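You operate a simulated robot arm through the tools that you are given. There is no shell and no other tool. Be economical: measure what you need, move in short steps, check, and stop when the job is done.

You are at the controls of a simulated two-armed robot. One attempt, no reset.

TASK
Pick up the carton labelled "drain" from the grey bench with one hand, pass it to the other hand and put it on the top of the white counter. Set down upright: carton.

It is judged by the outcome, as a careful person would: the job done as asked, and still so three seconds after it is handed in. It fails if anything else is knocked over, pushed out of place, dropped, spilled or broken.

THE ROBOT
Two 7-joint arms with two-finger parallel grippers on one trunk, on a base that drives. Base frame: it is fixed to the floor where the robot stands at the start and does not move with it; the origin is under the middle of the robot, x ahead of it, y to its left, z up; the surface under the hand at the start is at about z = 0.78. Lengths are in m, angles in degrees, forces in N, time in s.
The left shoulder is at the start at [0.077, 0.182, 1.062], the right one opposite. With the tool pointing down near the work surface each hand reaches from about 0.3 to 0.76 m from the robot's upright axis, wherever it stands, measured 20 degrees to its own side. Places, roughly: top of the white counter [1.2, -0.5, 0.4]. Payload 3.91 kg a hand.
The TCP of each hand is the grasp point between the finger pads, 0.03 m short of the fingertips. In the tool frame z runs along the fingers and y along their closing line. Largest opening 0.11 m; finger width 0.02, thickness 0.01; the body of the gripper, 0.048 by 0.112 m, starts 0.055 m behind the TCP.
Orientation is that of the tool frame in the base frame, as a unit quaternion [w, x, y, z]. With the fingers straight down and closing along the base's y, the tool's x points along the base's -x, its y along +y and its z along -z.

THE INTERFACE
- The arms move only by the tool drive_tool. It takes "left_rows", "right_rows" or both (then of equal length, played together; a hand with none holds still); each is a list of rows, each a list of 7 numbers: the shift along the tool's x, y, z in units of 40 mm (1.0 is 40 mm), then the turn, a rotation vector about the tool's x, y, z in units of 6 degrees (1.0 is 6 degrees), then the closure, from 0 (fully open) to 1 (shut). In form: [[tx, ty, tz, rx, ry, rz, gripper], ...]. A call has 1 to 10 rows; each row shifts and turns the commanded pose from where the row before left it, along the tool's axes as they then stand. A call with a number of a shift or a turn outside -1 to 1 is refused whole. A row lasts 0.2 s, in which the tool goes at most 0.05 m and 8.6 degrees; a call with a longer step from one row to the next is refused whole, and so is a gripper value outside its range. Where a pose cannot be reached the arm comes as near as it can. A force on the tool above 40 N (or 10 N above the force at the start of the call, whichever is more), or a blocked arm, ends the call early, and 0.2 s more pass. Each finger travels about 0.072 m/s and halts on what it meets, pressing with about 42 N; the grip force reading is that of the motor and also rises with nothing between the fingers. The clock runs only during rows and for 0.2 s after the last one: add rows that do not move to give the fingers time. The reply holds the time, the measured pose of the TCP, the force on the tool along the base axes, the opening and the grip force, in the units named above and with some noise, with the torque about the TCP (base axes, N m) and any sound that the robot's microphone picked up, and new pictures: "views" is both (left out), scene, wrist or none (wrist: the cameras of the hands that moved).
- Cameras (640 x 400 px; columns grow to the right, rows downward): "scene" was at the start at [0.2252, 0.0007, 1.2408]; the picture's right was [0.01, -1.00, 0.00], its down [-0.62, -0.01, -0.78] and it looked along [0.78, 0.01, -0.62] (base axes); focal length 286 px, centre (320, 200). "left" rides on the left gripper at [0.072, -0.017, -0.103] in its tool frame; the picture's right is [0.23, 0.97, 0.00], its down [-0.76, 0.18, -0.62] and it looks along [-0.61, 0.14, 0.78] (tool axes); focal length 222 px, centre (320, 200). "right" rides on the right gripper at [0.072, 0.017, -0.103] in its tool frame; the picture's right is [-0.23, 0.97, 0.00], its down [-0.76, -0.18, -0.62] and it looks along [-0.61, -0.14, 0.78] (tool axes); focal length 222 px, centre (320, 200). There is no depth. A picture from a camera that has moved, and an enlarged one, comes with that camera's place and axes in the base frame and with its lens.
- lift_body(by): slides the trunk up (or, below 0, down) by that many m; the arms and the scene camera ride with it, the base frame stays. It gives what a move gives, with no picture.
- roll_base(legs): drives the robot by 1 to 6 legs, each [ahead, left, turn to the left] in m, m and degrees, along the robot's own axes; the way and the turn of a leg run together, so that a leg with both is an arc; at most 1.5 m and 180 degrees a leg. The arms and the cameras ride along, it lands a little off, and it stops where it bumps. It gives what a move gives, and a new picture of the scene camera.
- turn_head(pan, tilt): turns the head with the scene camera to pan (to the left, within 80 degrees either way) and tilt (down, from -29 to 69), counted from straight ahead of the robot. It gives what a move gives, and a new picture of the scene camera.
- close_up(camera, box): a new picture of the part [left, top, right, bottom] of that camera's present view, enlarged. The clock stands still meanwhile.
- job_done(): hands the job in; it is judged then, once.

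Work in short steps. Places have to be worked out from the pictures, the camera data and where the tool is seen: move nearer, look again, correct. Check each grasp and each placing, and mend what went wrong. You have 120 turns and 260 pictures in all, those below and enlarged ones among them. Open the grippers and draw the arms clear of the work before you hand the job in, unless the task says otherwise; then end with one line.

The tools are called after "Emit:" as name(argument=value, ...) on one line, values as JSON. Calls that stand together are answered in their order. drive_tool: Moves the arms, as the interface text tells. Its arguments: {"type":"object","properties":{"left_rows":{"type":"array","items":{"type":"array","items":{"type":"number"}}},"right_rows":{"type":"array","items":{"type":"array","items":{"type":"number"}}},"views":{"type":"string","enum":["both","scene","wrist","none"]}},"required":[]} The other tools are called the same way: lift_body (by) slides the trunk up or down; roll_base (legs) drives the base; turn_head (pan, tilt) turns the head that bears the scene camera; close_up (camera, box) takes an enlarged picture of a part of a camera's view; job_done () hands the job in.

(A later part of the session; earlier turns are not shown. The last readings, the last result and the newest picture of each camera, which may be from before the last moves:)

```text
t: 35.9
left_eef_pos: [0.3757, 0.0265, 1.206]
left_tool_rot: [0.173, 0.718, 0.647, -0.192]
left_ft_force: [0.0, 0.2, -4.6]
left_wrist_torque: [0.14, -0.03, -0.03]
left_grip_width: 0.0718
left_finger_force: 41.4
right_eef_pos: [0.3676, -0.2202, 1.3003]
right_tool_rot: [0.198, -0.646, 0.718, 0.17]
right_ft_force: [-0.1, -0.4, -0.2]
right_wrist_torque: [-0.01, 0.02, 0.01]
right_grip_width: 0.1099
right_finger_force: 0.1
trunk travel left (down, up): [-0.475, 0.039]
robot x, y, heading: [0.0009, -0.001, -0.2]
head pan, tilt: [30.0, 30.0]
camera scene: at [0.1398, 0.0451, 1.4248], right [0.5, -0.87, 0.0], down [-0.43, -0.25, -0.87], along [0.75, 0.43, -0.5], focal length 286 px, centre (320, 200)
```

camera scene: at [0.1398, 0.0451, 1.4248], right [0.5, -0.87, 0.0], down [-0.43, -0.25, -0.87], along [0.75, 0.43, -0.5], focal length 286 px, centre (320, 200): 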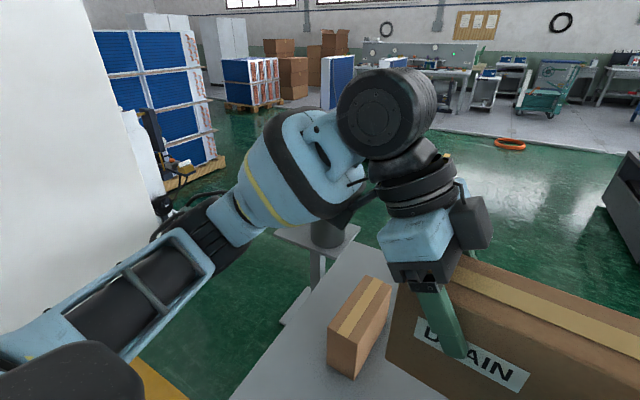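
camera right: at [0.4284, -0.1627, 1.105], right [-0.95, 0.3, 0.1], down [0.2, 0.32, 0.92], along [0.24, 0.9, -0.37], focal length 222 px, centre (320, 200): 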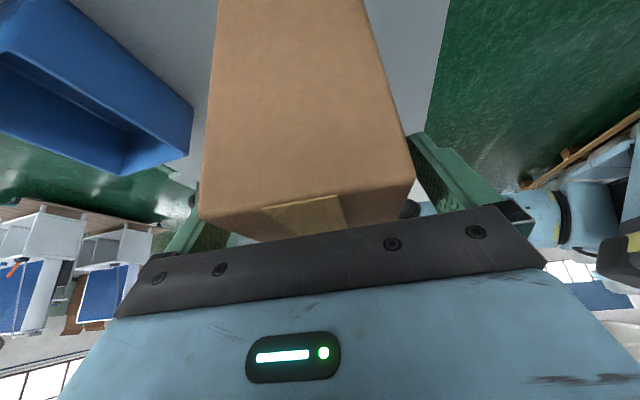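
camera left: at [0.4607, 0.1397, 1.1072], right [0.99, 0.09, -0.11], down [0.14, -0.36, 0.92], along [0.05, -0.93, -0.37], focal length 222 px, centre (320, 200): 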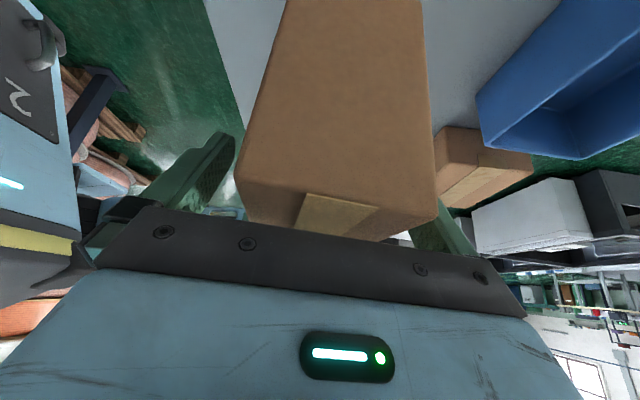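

The passage between bench/stool and the white cabinet (face at y ≈ 1.5) is the way. I back off from the bench, then turn left in place and look.

Emit:
roll_base(legs=[[-0.35, 0, 0], [0, 0, 45]])

Emit:
turn_head(pan=0, tilt=40)

Emit:
turn_head(pan=45, tilt=30)

```text
t: 40.1
left_eef_pos: [-0.0908, 0.2803, 1.2047]
left_tool_rot: [0.232, 0.428, 0.866, -0.114]
left_ft_force: [0.4, -0.8, -4.0]
left_wrist_torque: [0.12, 0.06, 0.01]
left_grip_width: 0.0719
left_finger_force: 41.7
right_eef_pos: [0.0712, 0.0952, 1.2994]
right_tool_rot: [-0.121, 0.865, -0.427, -0.232]
right_ft_force: [0.2, -0.6, -0.3]
right_wrist_torque: [-0.02, 0.04, -0.01]
right_grip_width: 0.1097
right_finger_force: 0.2
trunk travel left (down, up): [-0.475, 0.039]
robot x, y, heading: [-0.3456, -0.002, 43.7]
head pan, tilt: [30.0, 30.0]
camera scene: at [-0.2762, 0.1301, 1.4248], right [0.96, -0.28, 0.0], down [-0.14, -0.48, -0.87], along [0.25, 0.83, -0.5], focal length 286 px, centre (320, 200)
```

scene: 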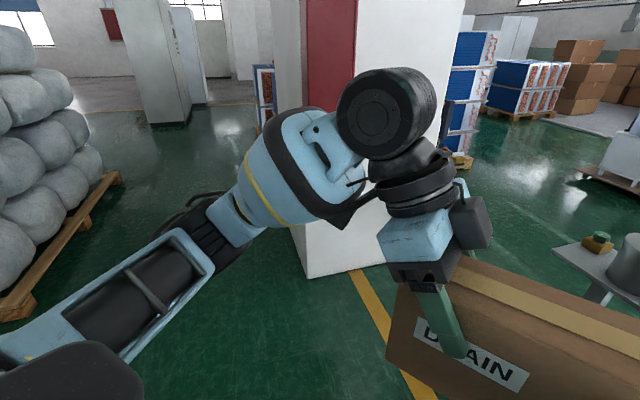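

```text
t: 41.1
left_eef_pos: [-0.0906, 0.2782, 1.2038]
left_tool_rot: [0.233, 0.427, 0.866, -0.115]
left_ft_force: [-1.2, 0.2, -3.4]
left_wrist_torque: [0.15, 0.09, 0.03]
left_grip_width: 0.072
left_finger_force: 42.2
right_eef_pos: [0.0711, 0.0947, 1.3002]
right_tool_rot: [-0.121, 0.866, -0.427, -0.232]
right_ft_force: [0.4, -0.2, -0.2]
right_wrist_torque: [-0.03, -0.04, 0.0]
right_grip_width: 0.1101
right_finger_force: 0.0
trunk travel left (down, up): [-0.475, 0.039]
robot x, y, heading: [-0.3496, 0.002, 43.6]
head pan, tilt: [0.0, 40.0]
camera scene: at [-0.2403, 0.102, 1.4095], right [0.69, -0.72, 0.0], down [-0.47, -0.44, -0.77], along [0.56, 0.53, -0.64], focal length 286 px, centre (320, 200)
```

scene: 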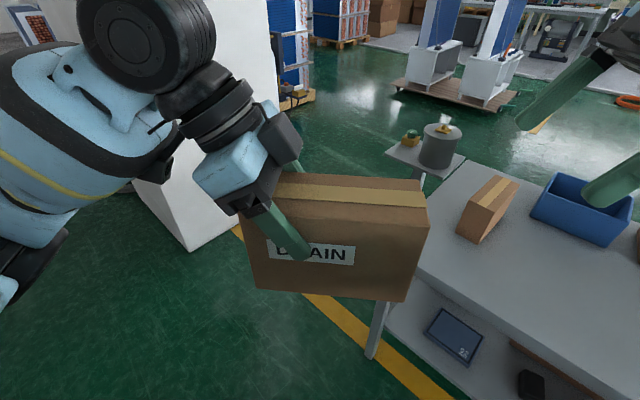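

```text
t: 42.2
left_eef_pos: [-0.0917, 0.2789, 1.2045]
left_tool_rot: [0.232, 0.427, 0.866, -0.115]
left_ft_force: [0.3, 0.0, -3.8]
left_wrist_torque: [0.12, 0.1, 0.0]
left_grip_width: 0.0716
left_finger_force: 41.6
right_eef_pos: [0.071, 0.0942, 1.3006]
right_tool_rot: [-0.12, 0.866, -0.427, -0.232]
right_ft_force: [0.0, 0.8, -0.1]
right_wrist_torque: [-0.02, 0.03, -0.03]
right_grip_width: 0.1097
right_finger_force: 0.0
trunk travel left (down, up): [-0.475, 0.039]
robot x, y, heading: [-0.3466, 0.0005, 43.6]
head pan, tilt: [45.0, 30.0]
camera scene: at [-0.2994, 0.1338, 1.4248], right [1.0, -0.03, 0.0], down [-0.01, -0.5, -0.87], along [0.02, 0.87, -0.5], focal length 286 px, centre (320, 200)
```

scene: 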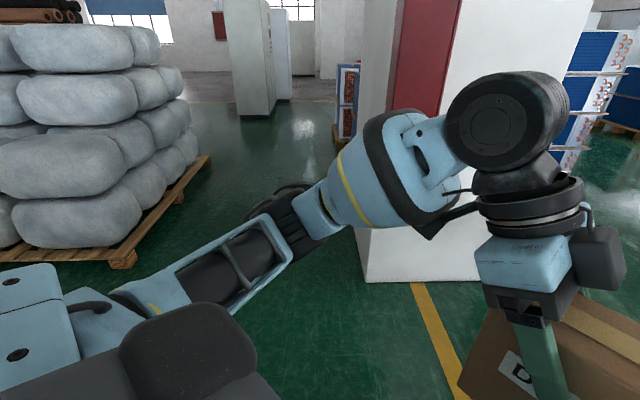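

Cabinet face: y ≈ 1.5, x 0.05–0.83; stool plate about x 0.9–1.17, y 0.4–0.75. I look down to judge the robot's own footprint.

Emit:
turn_head(pan=-50, tilt=69)

Emit:
turn_head(pan=-10, tilt=35)

```text
t: 43.9
left_eef_pos: [-0.0915, 0.2796, 1.2048]
left_tool_rot: [0.232, 0.427, 0.866, -0.115]
left_ft_force: [0.6, 0.4, -4.3]
left_wrist_torque: [0.13, 0.07, 0.03]
left_grip_width: 0.0719
left_finger_force: 41.7
right_eef_pos: [0.0712, 0.0939, 1.3004]
right_tool_rot: [-0.12, 0.866, -0.427, -0.231]
right_ft_force: [0.1, -0.1, 0.7]
right_wrist_torque: [-0.01, 0.03, -0.02]
right_grip_width: 0.1101
right_finger_force: 0.3
trunk travel left (down, up): [-0.475, 0.039]
robot x, y, heading: [-0.3472, 0.0011, 43.4]
head pan, tilt: [-50.0, 68.8]
camera scene: at [-0.2462, 0.0371, 1.3734], right [-0.11, -0.99, 0.0], down [-0.93, 0.1, -0.36], along [0.36, -0.04, -0.93], focal length 286 px, centre (320, 200)
```

scene: 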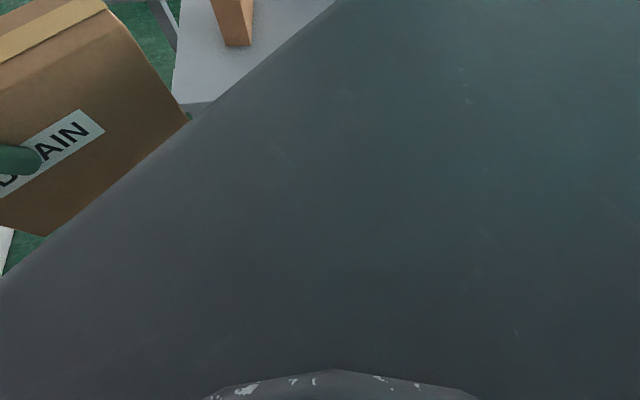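

```text
t: 45.0
left_eef_pos: [-0.091, 0.2792, 1.2036]
left_tool_rot: [0.232, 0.428, 0.866, -0.115]
left_ft_force: [0.2, -1.0, -3.1]
left_wrist_torque: [0.13, 0.09, 0.0]
left_grip_width: 0.0718
left_finger_force: 41.8
right_eef_pos: [0.071, 0.0946, 1.2996]
right_tool_rot: [-0.12, 0.866, -0.426, -0.232]
right_ft_force: [-0.8, 0.2, 0.3]
right_wrist_torque: [0.02, -0.01, 0.0]
right_grip_width: 0.1101
right_finger_force: 0.1
trunk travel left (down, up): [-0.475, 0.039]
robot x, y, heading: [-0.3453, 0.0005, 43.4]
head pan, tilt: [-10.0, 35.0]
camera scene: at [-0.2283, 0.0919, 1.417], right [0.55, -0.83, 0.0], down [-0.48, -0.32, -0.82], along [0.68, 0.45, -0.57], focal length 286 px, centre (320, 200)
```

scene: 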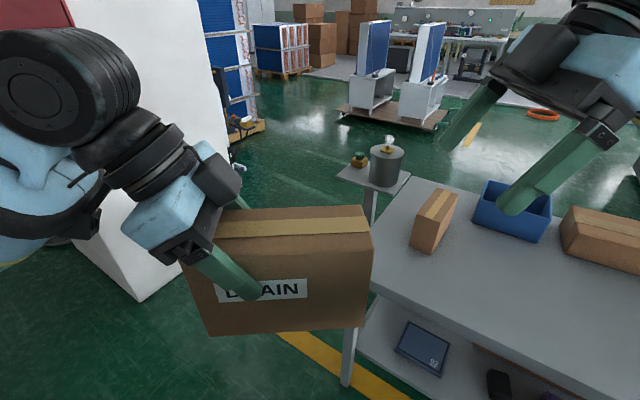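

Clear floor ahead. I sidestep to about (-0.25, 0.85) and turn to face +x, along the passage between bench and cabinet.

Emit:
roll_base(legs=[[0.657, 0.549, 0], [0, 0, -43.4]])

```text
t: 52.2
left_eef_pos: [0.118, 0.8709, 1.2051]
left_tool_rot: [0.175, 0.711, 0.654, -0.19]
left_ft_force: [0.1, 0.1, -3.5]
left_wrist_torque: [0.18, -0.01, 0.0]
left_grip_width: 0.0716
left_finger_force: 42.0
right_eef_pos: [0.1141, 0.6251, 1.2998]
right_tool_rot: [0.197, -0.653, 0.711, 0.174]
right_ft_force: [-0.8, 0.7, 0.1]
right_wrist_torque: [0.02, -0.02, 0.02]
right_grip_width: 0.1098
right_finger_force: 0.0
trunk travel left (down, up): [-0.475, 0.039]
robot x, y, heading: [-0.2594, 0.8358, 1.0]
head pan, tilt: [-10.0, 35.0]
camera scene: at [-0.109, 0.8244, 1.417], right [-0.15, -0.99, 0.0], down [-0.57, 0.09, -0.82], along [0.81, -0.13, -0.57], focal length 286 px, centre (320, 200)
```

scene: 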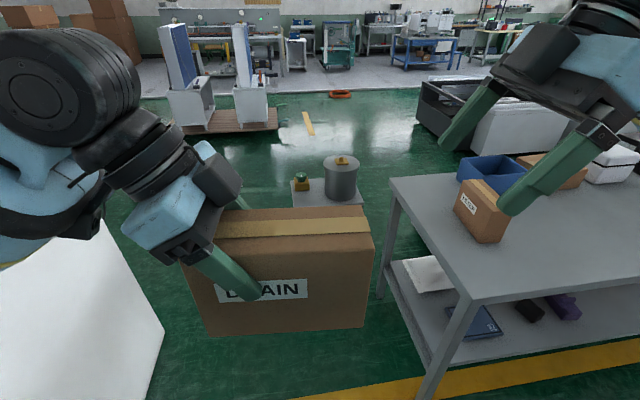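

Path is clear: stool's left edge y ≈ 0.78, cabinet face 1.5. I drive ahead 0.6 m.

Emit:
roll_base(legs=[[0.6, 0.03, 0]])

Emit:
turn_head(pan=55, tilt=40)

```text
t: 55.6
left_eef_pos: [0.7197, 0.9119, 1.2045]
left_tool_rot: [0.175, 0.711, 0.654, -0.19]
left_ft_force: [0.5, 0.4, -3.6]
left_wrist_torque: [0.15, 0.01, -0.02]
left_grip_width: 0.0719
left_finger_force: 42.0
right_eef_pos: [0.7175, 0.6657, 1.3001]
right_tool_rot: [0.196, -0.653, 0.71, 0.173]
right_ft_force: [0.5, 0.5, 0.1]
right_wrist_torque: [-0.01, 0.02, -0.02]
right_grip_width: 0.1101
right_finger_force: 0.0
trunk travel left (down, up): [-0.475, 0.039]
robot x, y, heading: [0.3427, 0.8791, 1.4]
head pan, tilt: [-10.0, 35.0]
camera scene: at [0.4934, 0.8665, 1.4171], right [-0.15, -0.99, 0.0], down [-0.57, 0.09, -0.82], along [0.81, -0.13, -0.57], focal length 286 px, centre (320, 200)
```

scene: 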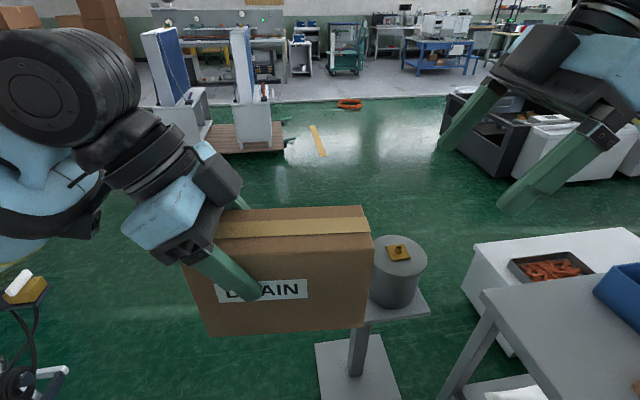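

```text
t: 57.0
left_eef_pos: [0.7193, 0.9131, 1.2058]
left_tool_rot: [0.176, 0.711, 0.654, -0.191]
left_ft_force: [-0.3, -0.4, -4.5]
left_wrist_torque: [0.19, 0.02, -0.01]
left_grip_width: 0.0719
left_finger_force: 41.4
right_eef_pos: [0.7174, 0.666, 1.3011]
right_tool_rot: [0.196, -0.653, 0.71, 0.173]
right_ft_force: [0.8, 0.3, -0.3]
right_wrist_torque: [0.02, -0.01, 0.03]
right_grip_width: 0.1101
right_finger_force: 0.0
trunk travel left (down, up): [-0.475, 0.039]
robot x, y, heading: [0.3459, 0.8772, 1.3]
head pan, tilt: [55.0, 40.0]
camera scene: at [0.4538, 0.9506, 1.4095], right [0.83, -0.56, 0.0], down [-0.36, -0.53, -0.77], along [0.43, 0.64, -0.64], focal length 286 px, centre (320, 200)
```

scene: 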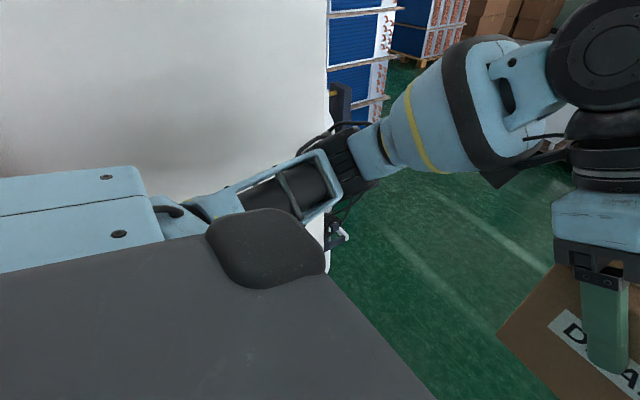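

The counter with an orange-filled tray is now visible past the stool. I edge ahead so my left elbow clears the cabinet, then sidestep left to pass the stool.

Emit:
roll_base(legs=[[0.165, 0, 0], [0.04, 0.245, 0]])

Emit:
turn_head(pan=-10, tilt=50)

```text
t: 60.6
left_eef_pos: [0.9137, 1.1311, 1.204]
left_tool_rot: [0.17, 0.718, 0.646, -0.193]
left_ft_force: [0.0, 0.0, -3.7]
left_wrist_torque: [0.13, -0.03, 0.02]
left_grip_width: 0.072
left_finger_force: 42.5
right_eef_pos: [0.9165, 0.8932, 1.3002]
right_tool_rot: [0.197, -0.652, 0.711, 0.174]
right_ft_force: [-0.7, -0.3, -0.8]
right_wrist_torque: [0.01, 0.0, 0.0]
right_grip_width: 0.1097
right_finger_force: 0.0
trunk travel left (down, up): [-0.475, 0.039]
robot x, y, heading: [0.543, 1.1118, 1.0]
head pan, tilt: [55.0, 40.0]
stopped in leg 2: the robot was blocked; the commanded pose is now the measured one
camera scene: at [0.6529, 1.176, 1.41], right [0.83, -0.56, 0.0], down [-0.36, -0.53, -0.77], along [0.43, 0.64, -0.64], focal length 286 px, centre (320, 200)
```

scene: 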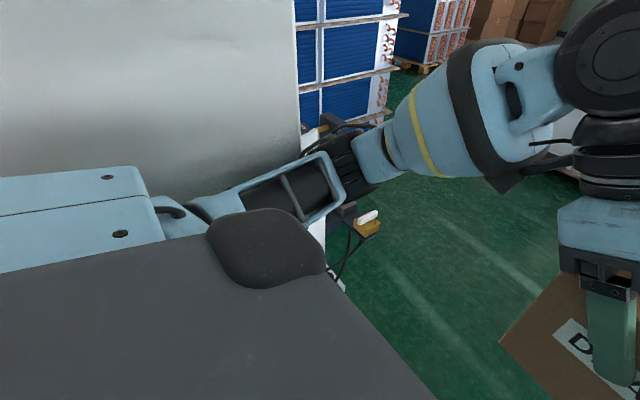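

```text
t: 62.0
left_eef_pos: [0.9161, 1.1314, 1.2038]
left_tool_rot: [0.171, 0.717, 0.648, -0.194]
left_ft_force: [0.3, -0.1, -3.3]
left_wrist_torque: [0.16, 0.0, -0.01]
left_grip_width: 0.0716
left_finger_force: 41.9
right_eef_pos: [0.9174, 0.8906, 1.2978]
right_tool_rot: [0.197, -0.654, 0.709, 0.176]
right_ft_force: [0.8, -0.5, -0.1]
right_wrist_torque: [-0.04, -0.02, 0.0]
right_grip_width: 0.1096
right_finger_force: 0.0
trunk travel left (down, up): [-0.475, 0.039]
robot x, y, heading: [0.5438, 1.112, 1.4]
head pan, tilt: [-10.0, 50.0]
camera scene: at [0.683, 1.0922, 1.3951], right [-0.15, -0.99, -0.01], down [-0.76, 0.12, -0.64], along [0.63, -0.09, -0.77], focal length 286 px, centre (320, 200)
```

scene: 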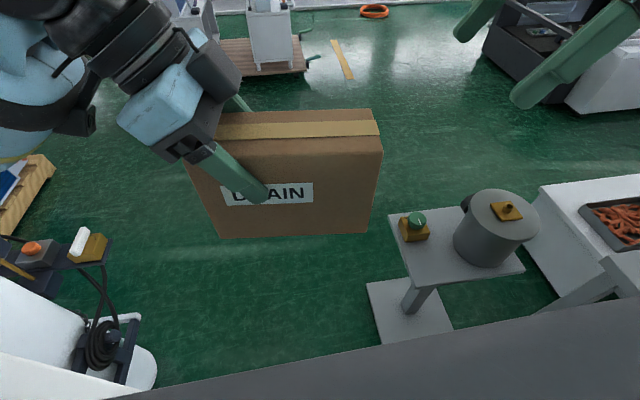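

My left arm touched the cabinet side. I step right 2 cm, extend the left hand forward to bring the elbow inward, and recheck.

Emit:
roll_base(legs=[[0.0, -0.025, 0]])

Emit:
drive_tool(left_rows=[[0.067, 0.75, -0.04, 0, 0, 0, 1], [0.067, 0.75, -0.04, 0, 0, 0, 1], [0.067, 0.75, -0.04, 0, 0, 0, 1], [0.067, 0.75, -0.04, 0, 0, 0, 1], [0.067, 0.75, -0.04, 0, 0, 0, 1], [0.067, 0.75, -0.04, 0, 0, 0, 1], [0, 0, 0, 0, 0, 0, 1]], views="none")

Emit:
turn_head(pan=60, tilt=40)

```text
t: 62.9
left_eef_pos: [0.9164, 1.1155, 1.2041]
left_tool_rot: [0.173, 0.715, 0.649, -0.195]
left_ft_force: [-0.1, 0.4, -4.0]
left_wrist_torque: [0.14, -0.03, 0.02]
left_grip_width: 0.0715
left_finger_force: 42.2
right_eef_pos: [0.9164, 0.8757, 1.3005]
right_tool_rot: [0.195, -0.654, 0.71, 0.173]
right_ft_force: [-0.4, -0.3, 0.7]
right_wrist_torque: [0.0, -0.01, 0.02]
right_grip_width: 0.1099
right_finger_force: 0.1
trunk travel left (down, up): [-0.475, 0.039]
robot x, y, heading: [0.5438, 1.0829, 1.1]
head pan, tilt: [-10.0, 50.0]
camera scene: at [0.6821, 1.0769, 1.3953], right [-0.15, -0.99, 0.0], down [-0.76, 0.12, -0.64], along [0.64, -0.1, -0.77], focal length 286 px, centre (320, 200)
```

scene: 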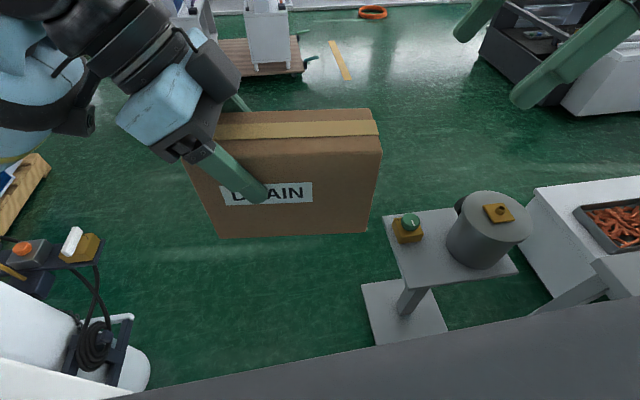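

```text
t: 64.5
left_eef_pos: [1.0978, 1.1154, 1.2045]
left_tool_rot: [0.174, 0.715, 0.649, -0.195]
left_ft_force: [0.1, -0.2, -3.5]
left_wrist_torque: [0.17, -0.03, -0.01]
left_grip_width: 0.0719
left_finger_force: 42.4
right_eef_pos: [0.9164, 0.874, 1.3001]
right_tool_rot: [0.196, -0.654, 0.71, 0.173]
right_ft_force: [0.7, -1.3, -0.5]
right_wrist_torque: [0.0, -0.01, 0.02]
right_grip_width: 0.1098
right_finger_force: 0.1
trunk travel left (down, up): [-0.475, 0.039]
robot x, y, heading: [0.5429, 1.0816, 1.5]
head pan, tilt: [-10.0, 50.0]
```

```text
t: 65.9
left_eef_pos: [1.0977, 1.1153, 1.2052]
left_tool_rot: [0.173, 0.715, 0.649, -0.194]
left_ft_force: [-0.1, 0.1, -4.4]
left_wrist_torque: [0.15, 0.0, 0.01]
left_grip_width: 0.0718
left_finger_force: 41.7
right_eef_pos: [0.917, 0.8752, 1.2999]
right_tool_rot: [0.197, -0.653, 0.71, 0.173]
right_ft_force: [0.6, 0.3, 0.2]
right_wrist_torque: [0.01, -0.01, -0.01]
right_grip_width: 0.11
right_finger_force: 0.1
trunk travel left (down, up): [-0.475, 0.039]
robot x, y, heading: [0.5435, 1.0845, 1.1]
head pan, tilt: [60.0, 40.0]
camera scene: at [0.6471, 1.1616, 1.4095], right [0.88, -0.48, 0.0], down [-0.31, -0.56, -0.77], along [0.37, 0.67, -0.64], focal length 286 px, centre (320, 200)
```

scene: 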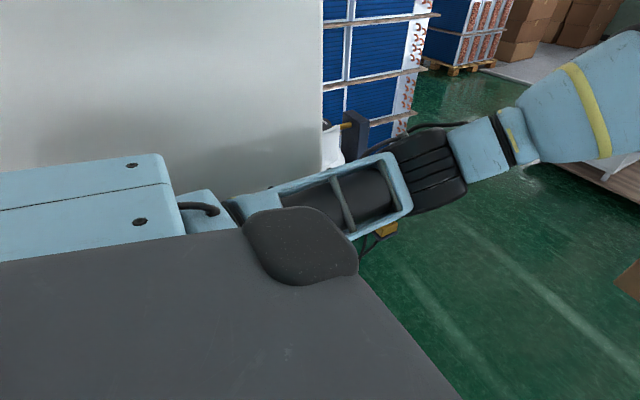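

The arm is now clear of the cabinet. I edge ahead past the stool, drifting slightly left.

Emit:
roll_base(legs=[[0.2, 0.02, 0], [0.2, 0.07, 0]])

Emit:
turn_head(pan=-45, tilt=50)

```text
t: 68.7
left_eef_pos: [1.4941, 1.2181, 1.2049]
left_tool_rot: [0.174, 0.714, 0.65, -0.194]
left_ft_force: [0.4, 0.1, -4.1]
left_wrist_torque: [0.15, -0.03, 0.0]
left_grip_width: 0.0718
left_finger_force: 41.6
right_eef_pos: [1.3133, 0.9774, 1.299]
right_tool_rot: [0.195, -0.655, 0.709, 0.173]
right_ft_force: [0.0, 0.1, -0.1]
right_wrist_torque: [-0.02, 0.01, 0.0]
right_grip_width: 0.11
right_finger_force: 0.1
trunk travel left (down, up): [-0.475, 0.039]
robot x, y, heading: [0.9427, 1.1901, 1.3]
head pan, tilt: [60.0, 40.0]
camera scene: at [1.0438, 1.2628, 1.4096], right [0.88, -0.48, 0.0], down [-0.31, -0.56, -0.77], along [0.37, 0.67, -0.64], focal length 286 px, centre (320, 200)
```

scene: 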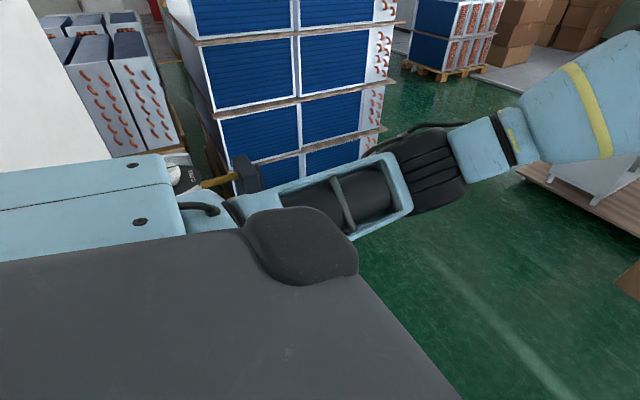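

```text
t: 70.6
left_eef_pos: [1.4935, 1.2166, 1.2049]
left_tool_rot: [0.174, 0.714, 0.65, -0.194]
left_ft_force: [-0.2, 0.5, -3.4]
left_wrist_torque: [0.17, -0.02, 0.02]
left_grip_width: 0.0717
left_finger_force: 42.0
right_eef_pos: [1.3147, 0.9769, 1.3002]
right_tool_rot: [0.195, -0.656, 0.708, 0.174]
right_ft_force: [0.1, -0.1, 0.6]
right_wrist_torque: [-0.01, -0.01, 0.0]
right_grip_width: 0.1101
right_finger_force: 0.0
trunk travel left (down, up): [-0.475, 0.039]
robot x, y, heading: [0.943, 1.1837, 1.4]
head pan, tilt: [-45.0, 50.0]
camera scene: at [1.0592, 1.1351, 1.3953], right [-0.69, -0.72, 0.0], down [-0.56, 0.53, -0.64], along [0.47, -0.44, -0.77], focal length 286 px, centre (320, 200)
```

scene: 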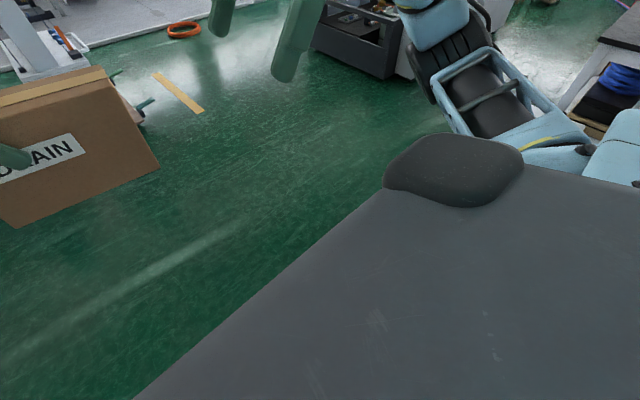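

Past the narrow part without contact. I continue ahead to clear the stool, then turn right to face the counter area.

Emit:
roll_base(legs=[[0.8, 0.0, 0], [0, 0, -90]])

Emit:
turn_head(pan=-35, tilt=40)

```text
t: 78.6
left_eef_pos: [1.7748, 0.653, 1.2041]
left_tool_rot: [-0.014, 0.964, -0.042, -0.261]
left_ft_force: [0.6, -0.8, -4.6]
left_wrist_torque: [-0.01, -0.17, -0.01]
left_grip_width: 0.0722
left_finger_force: 42.1
right_eef_pos: [1.5333, 0.83, 1.2996]
right_tool_rot: [0.261, 0.034, 0.965, -0.015]
right_ft_force: [0.3, -0.9, 0.5]
right_wrist_torque: [0.02, 0.0, 0.0]
right_grip_width: 0.1096
right_finger_force: 0.1
trunk travel left (down, up): [-0.475, 0.039]
robot x, y, heading: [1.7391, 1.207, -88.2]
head pan, tilt: [-45.0, 50.0]
camera scene: at [1.6898, 1.0883, 1.3953], right [-0.73, 0.68, 0.0], down [0.52, 0.56, -0.64], along [-0.44, -0.47, -0.77], focal length 286 px, centre (320, 200)
```

scene: 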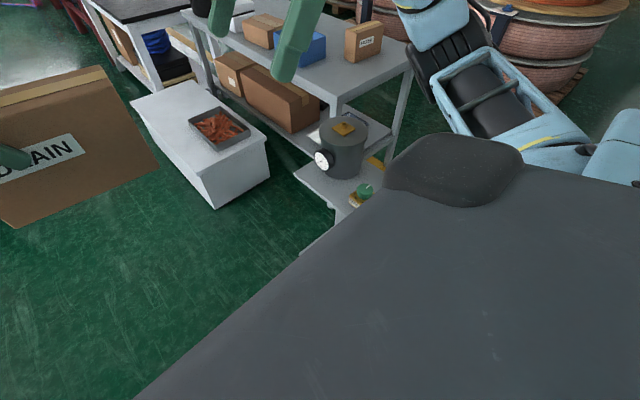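

```text
t: 79.4
left_eef_pos: [1.7758, 0.6541, 1.204]
left_tool_rot: [-0.013, 0.965, -0.041, -0.26]
left_ft_force: [-0.7, -0.3, -3.9]
left_wrist_torque: [-0.02, -0.13, -0.04]
left_grip_width: 0.0716
left_finger_force: 41.6
right_eef_pos: [1.5331, 0.8312, 1.299]
right_tool_rot: [0.261, 0.034, 0.965, -0.014]
right_ft_force: [-0.3, 0.4, 0.3]
right_wrist_torque: [-0.01, 0.01, 0.03]
right_grip_width: 0.1101
right_finger_force: 0.1
trunk travel left (down, up): [-0.475, 0.039]
robot x, y, heading: [1.7357, 1.2084, -88.1]
head pan, tilt: [-35.0, 40.0]
camera scene: at [1.6959, 1.0733, 1.4094], right [-0.84, 0.55, 0.0], down [0.35, 0.54, -0.77], along [-0.42, -0.64, -0.64], focal length 286 px, centre (320, 200)
```

scene: 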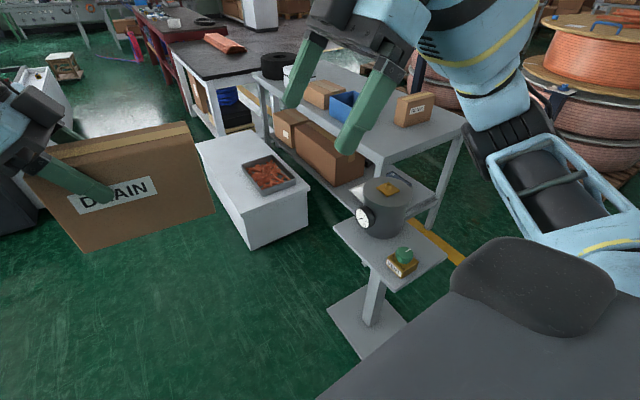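

The counter top spans about x 1.0–1.43, y -0.05 to -0.95, with a tray on it (x ≤ 1.27, y -0.13 to -0.54). The free area is at y < -0.6. I drive to (1.92, -0.55) and turn to face -x.

Emit:
roll_base(legs=[[0.8, 0.2, 0], [0.96, -0.07, 0]])

Emit:
roll_base(legs=[[0, 0, -91.5]])

Emit:
turn_head(pan=0, tilt=50)

```text
t: 88.3
left_eef_pos: [1.9832, -1.0799, 1.2031]
left_tool_rot: [-0.011, 0.965, -0.034, -0.259]
left_ft_force: [1.0, 1.3, -3.6]
left_wrist_torque: [-0.04, -0.15, 0.0]
left_grip_width: 0.0717
left_finger_force: 41.9
right_eef_pos: [1.7374, -0.9046, 1.3008]
right_tool_rot: [0.26, 0.027, 0.965, -0.012]
right_ft_force: [-0.3, 0.4, 0.0]
right_wrist_torque: [0.02, -0.01, 0.05]
right_grip_width: 0.11
right_finger_force: 0.0
trunk travel left (down, up): [-0.475, 0.039]
robot x, y, heading: [1.9391, -0.5249, -87.2]
head pan, tilt: [-35.0, 40.0]
camera scene: at [1.8977, -0.6604, 1.4095], right [-0.85, 0.53, 0.0], down [0.34, 0.54, -0.77], along [-0.41, -0.65, -0.64], focal length 286 px, centre (320, 200)
```

scene: 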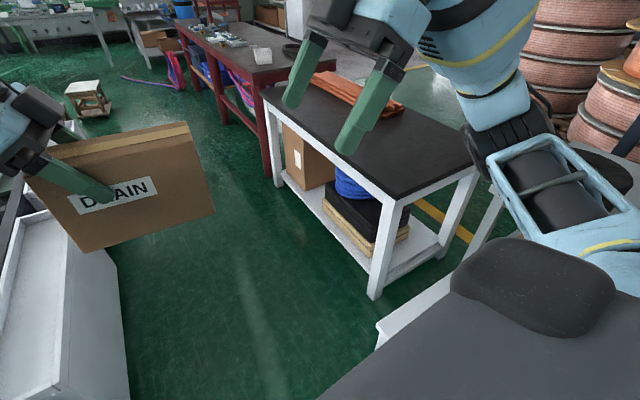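

```text
t: 92.6
left_eef_pos: [1.3869, -0.5454, 1.2041]
left_tool_rot: [0.196, -0.642, 0.721, 0.173]
left_ft_force: [-0.1, -0.4, -3.2]
left_wrist_torque: [-0.14, 0.02, 0.0]
left_grip_width: 0.0719
left_finger_force: 42.4
right_eef_pos: [1.5717, -0.3077, 1.3002]
right_tool_rot: [0.171, 0.716, 0.648, -0.197]
right_ft_force: [-0.3, -0.8, -0.5]
right_wrist_torque: [-0.04, 0.05, 0.01]
right_grip_width: 0.1101
right_finger_force: 0.1
trunk travel left (down, up): [-0.475, 0.039]
robot x, y, heading: [1.9433, -0.527, -179.9]
head pan, tilt: [-35.0, 40.0]
camera scene: at [1.809, -0.4788, 1.4095], right [0.57, 0.82, 0.0], down [0.53, -0.37, -0.77], along [-0.63, 0.44, -0.64], focal length 286 px, centre (320, 200)
```

scene: 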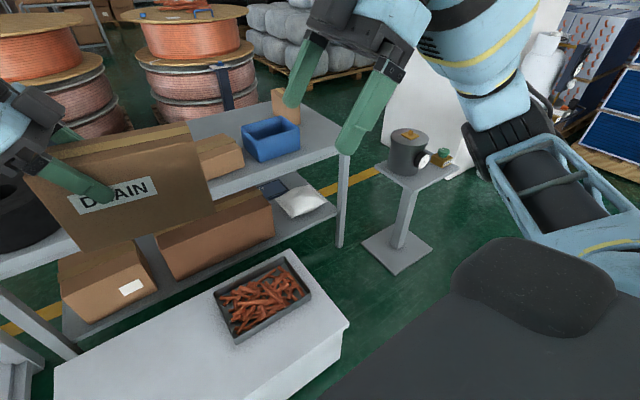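

```text
t: 93.6
left_eef_pos: [1.3869, -0.5464, 1.2047]
left_tool_rot: [0.197, -0.642, 0.721, 0.171]
left_ft_force: [-0.4, 0.7, -4.2]
left_wrist_torque: [-0.17, 0.0, 0.02]
left_grip_width: 0.0716
left_finger_force: 41.4
right_eef_pos: [1.572, -0.308, 1.3003]
right_tool_rot: [0.171, 0.716, 0.648, -0.197]
right_ft_force: [0.7, 0.5, -0.1]
right_wrist_torque: [0.0, 0.01, 0.02]
right_grip_width: 0.1098
right_finger_force: 0.1
trunk travel left (down, up): [-0.475, 0.039]
robot x, y, heading: [1.9417, -0.5265, -179.9]
head pan, tilt: [0.0, 50.0]
camera scene: at [1.8018, -0.5275, 1.3953], right [0.0, 1.0, 0.0], down [0.77, 0.0, -0.64], along [-0.64, 0.0, -0.77], focal length 286 px, centre (320, 200)
```

scene: 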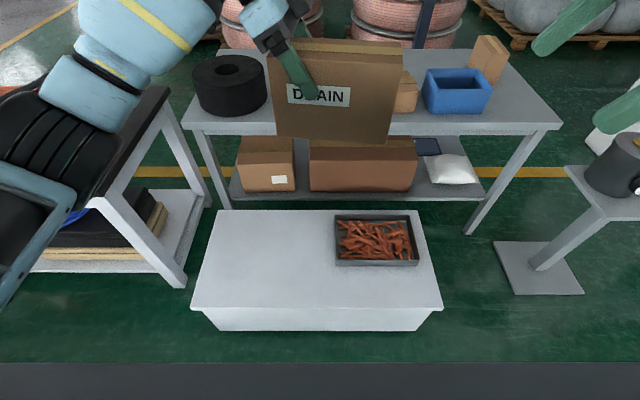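

Excellent view: counter top x 1.03–1.457, y -0.97 to -0.10; tray ends at y ≈ -0.47. Target is carton centre at about (1.25, -0.70). I shift the base slightly left and ahead, then lower the trunk.

Emit:
roll_base(legs=[[0.07, 0.1, 0]])

Emit:
lift_body(by=-0.3)

Emit:
turn_head(pan=15, tilt=50)

```text
t: 95.2
left_eef_pos: [1.3173, -0.6438, 1.2046]
left_tool_rot: [0.196, -0.642, 0.721, 0.172]
left_ft_force: [-0.2, -0.6, -3.6]
left_wrist_torque: [-0.13, 0.03, 0.01]
left_grip_width: 0.0715
left_finger_force: 41.8
right_eef_pos: [1.5014, -0.407, 1.3011]
right_tool_rot: [0.172, 0.716, 0.647, -0.198]
right_ft_force: [-0.1, -0.5, -0.5]
right_wrist_torque: [-0.01, 0.0, 0.01]
right_grip_width: 0.1103
right_finger_force: 0.1
trunk travel left (down, up): [-0.475, 0.039]
robot x, y, heading: [1.866, -0.625, -179.9]
head pan, tilt: [0.0, 50.0]
camera scene: at [1.7318, -0.6261, 1.3953], right [0.0, 1.0, 0.0], down [0.77, 0.0, -0.64], along [-0.64, 0.0, -0.77], focal length 286 px, centre (320, 200)
```

scene: 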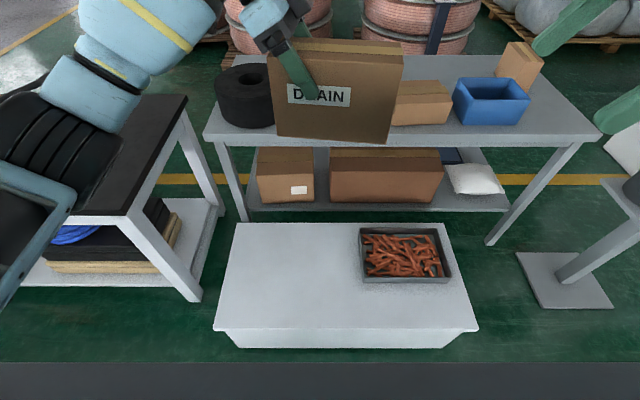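

```text
t: 98.2
left_eef_pos: [1.3163, -0.6437, 0.9043]
left_tool_rot: [0.196, -0.642, 0.721, 0.171]
left_ft_force: [0.6, -1.0, -3.7]
left_wrist_torque: [-0.13, 0.02, 0.01]
left_grip_width: 0.0717
left_finger_force: 41.8
right_eef_pos: [1.5027, -0.4059, 1.0005]
right_tool_rot: [0.17, 0.717, 0.646, -0.198]
right_ft_force: [-0.6, -0.4, -0.3]
right_wrist_torque: [0.0, -0.01, -0.05]
right_grip_width: 0.1101
right_finger_force: 0.0
trunk travel left (down, up): [-0.175, 0.339]
robot x, y, heading: [1.8683, -0.6283, -180.0]
head pan, tilt: [0.0, 50.0]
```

```text
t: 98.9
left_eef_pos: [1.3163, -0.6442, 0.904]
left_tool_rot: [0.196, -0.642, 0.721, 0.172]
left_ft_force: [0.2, 0.2, -3.4]
left_wrist_torque: [-0.17, 0.0, 0.0]
left_grip_width: 0.0718
left_finger_force: 41.7
right_eef_pos: [1.502, -0.4061, 0.9999]
right_tool_rot: [0.171, 0.717, 0.647, -0.198]
right_ft_force: [-0.7, -0.3, 0.6]
right_wrist_torque: [0.0, 0.01, 0.04]
right_grip_width: 0.1101
right_finger_force: 0.0
trunk travel left (down, up): [-0.175, 0.339]
robot x, y, heading: [1.8687, -0.6307, -180.1]
head pan, tilt: [15.0, 50.0]
camera scene: at [1.6094, -0.6463, 1.0655], right [-0.26, 0.97, 0.0], down [0.74, 0.2, -0.64], along [-0.62, -0.17, -0.77], focal length 286 px, centre (320, 200)
```

scene: 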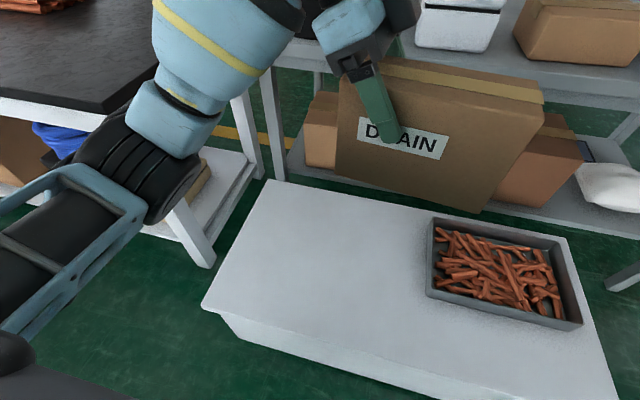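

Carton hangs well over the free part of the counter. I lower the trunk the rest of the way.

Emit:
lift_body(by=-0.17)

Emit:
turn_head(pan=20, tilt=45)

```text
t: 100.8
left_eef_pos: [1.3158, -0.6442, 0.7354]
left_tool_rot: [0.196, -0.642, 0.721, 0.171]
left_ft_force: [0.7, 0.4, -3.5]
left_wrist_torque: [-0.13, 0.03, -0.01]
left_grip_width: 0.0719
left_finger_force: 41.9
right_eef_pos: [1.502, -0.4076, 0.83]
right_tool_rot: [0.171, 0.716, 0.647, -0.198]
right_ft_force: [-0.1, -1.1, 0.5]
right_wrist_torque: [0.01, 0.03, 0.01]
right_grip_width: 0.1101
right_finger_force: 0.1
trunk travel left (down, up): [-0.005, 0.509]
robot x, y, heading: [1.8687, -0.6262, -179.7]
head pan, tilt: [15.0, 50.0]
```

```text
t: 101.5
left_eef_pos: [1.3163, -0.645, 0.734]
left_tool_rot: [0.196, -0.642, 0.721, 0.172]
left_ft_force: [0.2, -0.6, -3.9]
left_wrist_torque: [-0.14, 0.01, -0.04]
left_grip_width: 0.072
left_finger_force: 42.3
right_eef_pos: [1.5019, -0.4072, 0.8304]
right_tool_rot: [0.17, 0.717, 0.646, -0.197]
right_ft_force: [0.2, -0.2, -0.4]
right_wrist_torque: [-0.01, -0.03, 0.0]
right_grip_width: 0.1098
right_finger_force: 0.1
trunk travel left (down, up): [-0.005, 0.509]
robot x, y, heading: [1.8678, -0.6228, -179.8]
head pan, tilt: [20.0, 45.0]
camera scene: at [1.5483, -0.6543, 0.8932], right [-0.34, 0.94, 0.0], down [0.66, 0.24, -0.71], along [-0.66, -0.24, -0.71], focal length 286 px, centre (320, 200)
```

scene: 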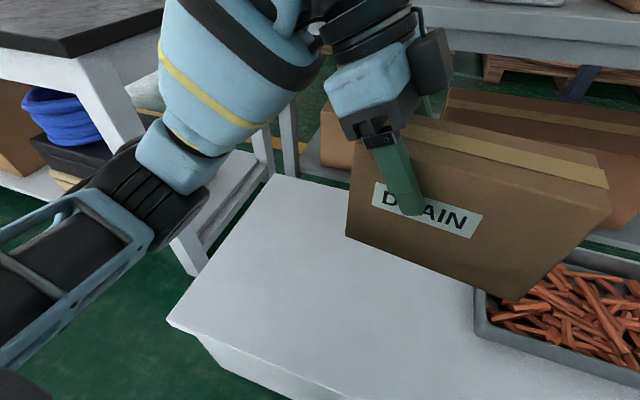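

Black table and arm are clear. I move the carton 85 mm further from the tray and lower 100 mm.

Emit:
drive_tool(left_rows=[[0.63, 0.105, 0.214, 0, 0, 0, 1], [0.63, 0.105, 0.214, 0, 0, 0, 1], [0.63, 0.105, 0.214, 0, 0, 0, 1], [0.63, 0.105, 0.214, 0, 0, 0, 1], [0.63, 0.105, 0.214, 0, 0, 0, 1], [0, 0, 0, 0, 0, 0, 1]])

```text
t: 102.9
left_eef_pos: [1.2862, -0.7279, 0.6334]
left_tool_rot: [0.197, -0.641, 0.721, 0.172]
left_ft_force: [-1.0, 0.4, -4.4]
left_wrist_torque: [-0.17, 0.01, -0.02]
left_grip_width: 0.072
left_finger_force: 41.9
right_eef_pos: [1.5016, -0.4075, 0.8306]
right_tool_rot: [0.171, 0.717, 0.646, -0.198]
right_ft_force: [0.7, 0.2, 0.2]
right_wrist_torque: [0.01, 0.01, 0.02]
right_grip_width: 0.1099
right_finger_force: 0.1
trunk travel left (down, up): [-0.005, 0.509]
robot x, y, heading: [1.868, -0.6257, -180.0]
head pan, tilt: [20.0, 45.0]
camera scene: at [1.5483, -0.6544, 0.8933], right [-0.34, 0.94, 0.0], down [0.66, 0.24, -0.71], along [-0.66, -0.24, -0.71], focal length 286 px, centre (320, 200)
camera left: at [1.2903, -0.8451, 0.6864], right [-0.99, -0.08, -0.12], down [-0.14, 0.36, 0.92], along [-0.03, 0.93, -0.37], focal length 222 px, centre (320, 200)
```

scene: 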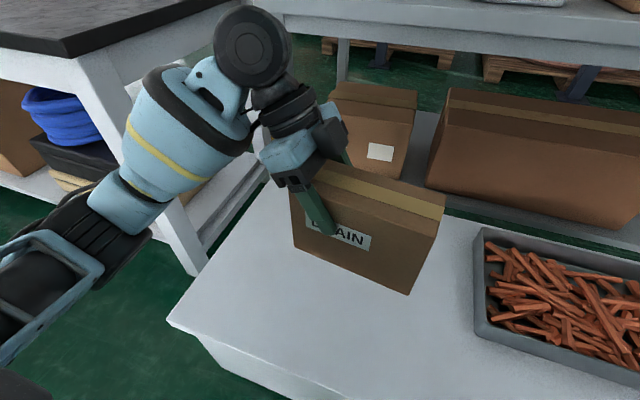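
left: 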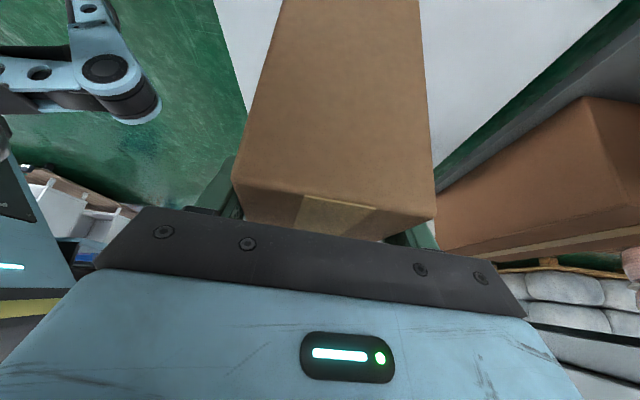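

Position good, well away from the tray. I lower 110 mm more.

Emit:
drive_tool(left_rows=[[0.344, 0, 0.595, 0, 0, 0, 1], [0.344, 0, 0.595, 0, 0, 0, 1], [0.344, 0, 0.595, 0, 0, 0, 1], [0.344, 0, 0.595, 0, 0, 0, 1], [0, 0, 0, 0, 0, 0, 1]], views="scene")

```text
t: 104.1
left_eef_pos: [1.2855, -0.7268, 0.5228]
left_tool_rot: [0.196, -0.641, 0.722, 0.171]
left_ft_force: [1.2, -0.9, -5.2]
left_wrist_torque: [-0.15, 0.02, 0.01]
left_grip_width: 0.0718
left_finger_force: 42.1
right_eef_pos: [1.503, -0.4082, 0.8302]
right_tool_rot: [0.171, 0.717, 0.646, -0.198]
right_ft_force: [0.3, -0.2, 0.6]
right_wrist_torque: [0.01, -0.01, -0.01]
right_grip_width: 0.11
right_finger_force: 0.0
trunk travel left (down, up): [-0.005, 0.509]
robot x, y, heading: [1.8712, -0.6277, -179.7]
head pan, tilt: [20.0, 45.0]
camera scene: at [1.5483, -0.6544, 0.8933], right [-0.34, 0.94, 0.0], down [0.66, 0.24, -0.71], along [-0.66, -0.24, -0.71], focal length 286 px, centre (320, 200)
```

scene: 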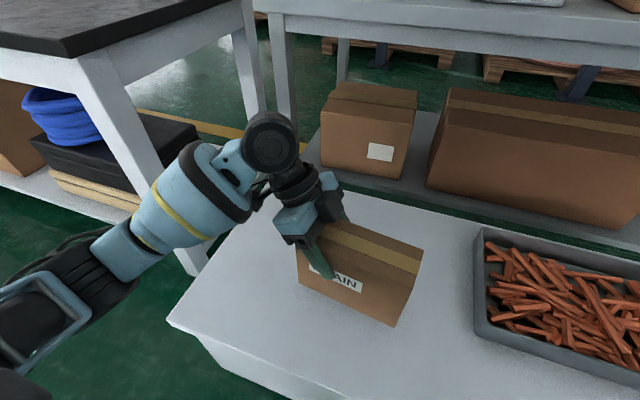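

Almost there; I creep down 12 mm and watch the force.

Emit:
drive_tool(left_rows=[[0.0375, 0, 0.065, 0, 0, 0, 1], [0.0375, 0, 0.065, 0, 0, 0, 1], [0.0375, 0, 0.065, 0, 0, 0, 1], [0.0375, 0, 0.065, 0, 0, 0, 1], [0, 0, 0, 0, 0, 0, 1]], views="none")

```text
t: 105.3
left_eef_pos: [1.2867, -0.7277, 0.5129]
left_tool_rot: [0.195, -0.642, 0.722, 0.171]
left_ft_force: [1.3, -0.7, -4.4]
left_wrist_torque: [-0.18, 0.01, 0.0]
left_grip_width: 0.072
left_finger_force: 41.8
right_eef_pos: [1.5017, -0.4065, 0.8291]
right_tool_rot: [0.171, 0.717, 0.646, -0.197]
right_ft_force: [-0.3, -0.4, -0.2]
right_wrist_torque: [0.0, -0.04, -0.01]
right_grip_width: 0.11
right_finger_force: 0.1
trunk travel left (down, up): [-0.005, 0.509]
robot x, y, heading: [1.8697, -0.626, -179.9]
head pan, tilt: [20.0, 45.0]
```

No contact yet (still the full weight). I creep another 6 mm.

Emit:
drive_tool(left_rows=[[0.025, 0, 0.043, 0, 0, 0, 1], [0.025, 0, 0.043, 0, 0, 0, 1], [0.025, 0, 0.043, 0, 0, 0, 1], [0, 0, 0, 0, 0, 0, 1]], views="none")

```text
t: 106.3
left_eef_pos: [1.286, -0.7279, 0.5058]
left_tool_rot: [0.195, -0.642, 0.722, 0.172]
left_ft_force: [-0.7, 0.6, -4.8]
left_wrist_torque: [-0.16, 0.04, 0.01]
left_grip_width: 0.0718
left_finger_force: 41.9
right_eef_pos: [1.5014, -0.4072, 0.8298]
right_tool_rot: [0.171, 0.716, 0.647, -0.198]
right_ft_force: [0.0, -0.9, -1.4]
right_wrist_torque: [0.0, 0.01, -0.03]
right_grip_width: 0.1101
right_finger_force: 0.1
trunk travel left (down, up): [-0.005, 0.509]
robot x, y, heading: [1.8738, -0.6225, -179.8]
head pan, tilt: [20.0, 45.0]
```

Still hanging; another 6 mm.

Emit:
drive_tool(left_rows=[[0.025, 0, 0.043, 0, 0, 0, 1], [0.025, 0, 0.043, 0, 0, 0, 1], [0.025, 0, 0.043, 0, 0, 0, 1], [0, 0, 0, 0, 0, 0, 1]], views="scene")

```text
t: 107.3
left_eef_pos: [1.2867, -0.7272, 0.5008]
left_tool_rot: [0.196, -0.642, 0.721, 0.172]
left_ft_force: [0.1, 0.1, -3.4]
left_wrist_torque: [-0.19, 0.01, -0.01]
left_grip_width: 0.0722
left_finger_force: 42.1
right_eef_pos: [1.5017, -0.406, 0.8299]
right_tool_rot: [0.171, 0.716, 0.647, -0.197]
right_ft_force: [-0.7, -0.6, 0.5]
right_wrist_torque: [-0.01, 0.0, -0.01]
right_grip_width: 0.1099
right_finger_force: 0.0
trunk travel left (down, up): [-0.005, 0.509]
robot x, y, heading: [1.8697, -0.626, -180.0]
head pan, tilt: [20.0, 45.0]
camera scene: at [1.5483, -0.6544, 0.8933], right [-0.34, 0.94, 0.0], down [0.66, 0.24, -0.71], along [-0.66, -0.24, -0.71], focal length 286 px, centre (320, 200)
```

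scene: 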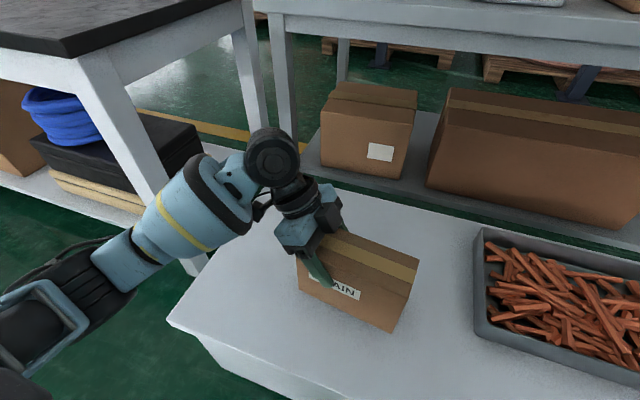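

Looks very close. Another 6 mm in small steps.

Emit:
drive_tool(left_rows=[[0.025, 0, 0.043, 0, 0, 0, 1], [0.025, 0, 0.043, 0, 0, 0, 1], [0.025, 0, 0.043, 0, 0, 0, 1], [0, 0, 0, 0, 0, 0, 1]], views="none")

Emit:
close_up(camera="scene", box=[250, 190, 450, 350])

```text
t: 108.3
left_eef_pos: [1.2863, -0.7283, 0.4938]
left_tool_rot: [0.197, -0.642, 0.721, 0.172]
left_ft_force: [-0.9, 1.6, -4.0]
left_wrist_torque: [-0.16, 0.02, 0.02]
left_grip_width: 0.072
left_finger_force: 42.1
right_eef_pos: [1.5024, -0.4065, 0.8298]
right_tool_rot: [0.171, 0.717, 0.647, -0.198]
right_ft_force: [0.8, 0.1, 0.8]
right_wrist_torque: [0.0, -0.04, 0.02]
right_grip_width: 0.11
right_finger_force: 0.1
trunk travel left (down, up): [-0.005, 0.509]
robot x, y, heading: [1.8703, -0.6217, -179.8]
head pan, tilt: [20.0, 45.0]
```

```text
2.50 times, centred on (350, 270) of scene
camera zoom: at [1.5483, -0.6544, 0.8933], right [-0.34, 0.94, 0.0], down [0.66, 0.24, -0.71], along [-0.66, -0.24, -0.71], focal length 716 px, centre (245, 25)
```

zoom: 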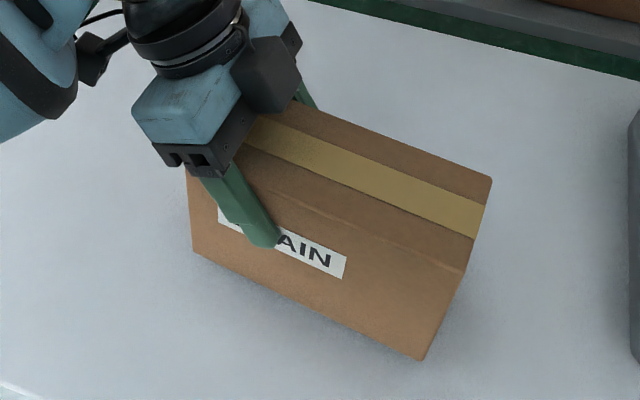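

Still hanging freely; the counter is slightly lower than estimated. Another 10 mm at 2 mm per row.

Emit:
drive_tool(left_rows=[[0.025, 0, 0.043, 0, 0, 0, 1], [0.025, 0, 0.043, 0, 0, 0, 1], [0.025, 0, 0.043, 0, 0, 0, 1], [0.025, 0, 0.043, 0, 0, 0, 1], [0, 0, 0, 0, 0, 0, 1]], views="none")

```text
t: 109.5
left_eef_pos: [1.2864, -0.7277, 0.486]
left_tool_rot: [0.196, -0.642, 0.722, 0.171]
left_ft_force: [0.1, -0.3, -3.9]
left_wrist_torque: [-0.17, 0.01, -0.01]
left_grip_width: 0.0719
left_finger_force: 41.9
right_eef_pos: [1.5013, -0.4077, 0.83]
right_tool_rot: [0.171, 0.716, 0.647, -0.197]
right_ft_force: [-0.2, 0.4, -0.6]
right_wrist_torque: [-0.01, -0.01, -0.01]
right_grip_width: 0.1098
right_finger_force: 0.0
trunk travel left (down, up): [-0.005, 0.509]
robot x, y, heading: [1.8696, -0.6274, -179.8]
head pan, tilt: [20.0, 45.0]
```

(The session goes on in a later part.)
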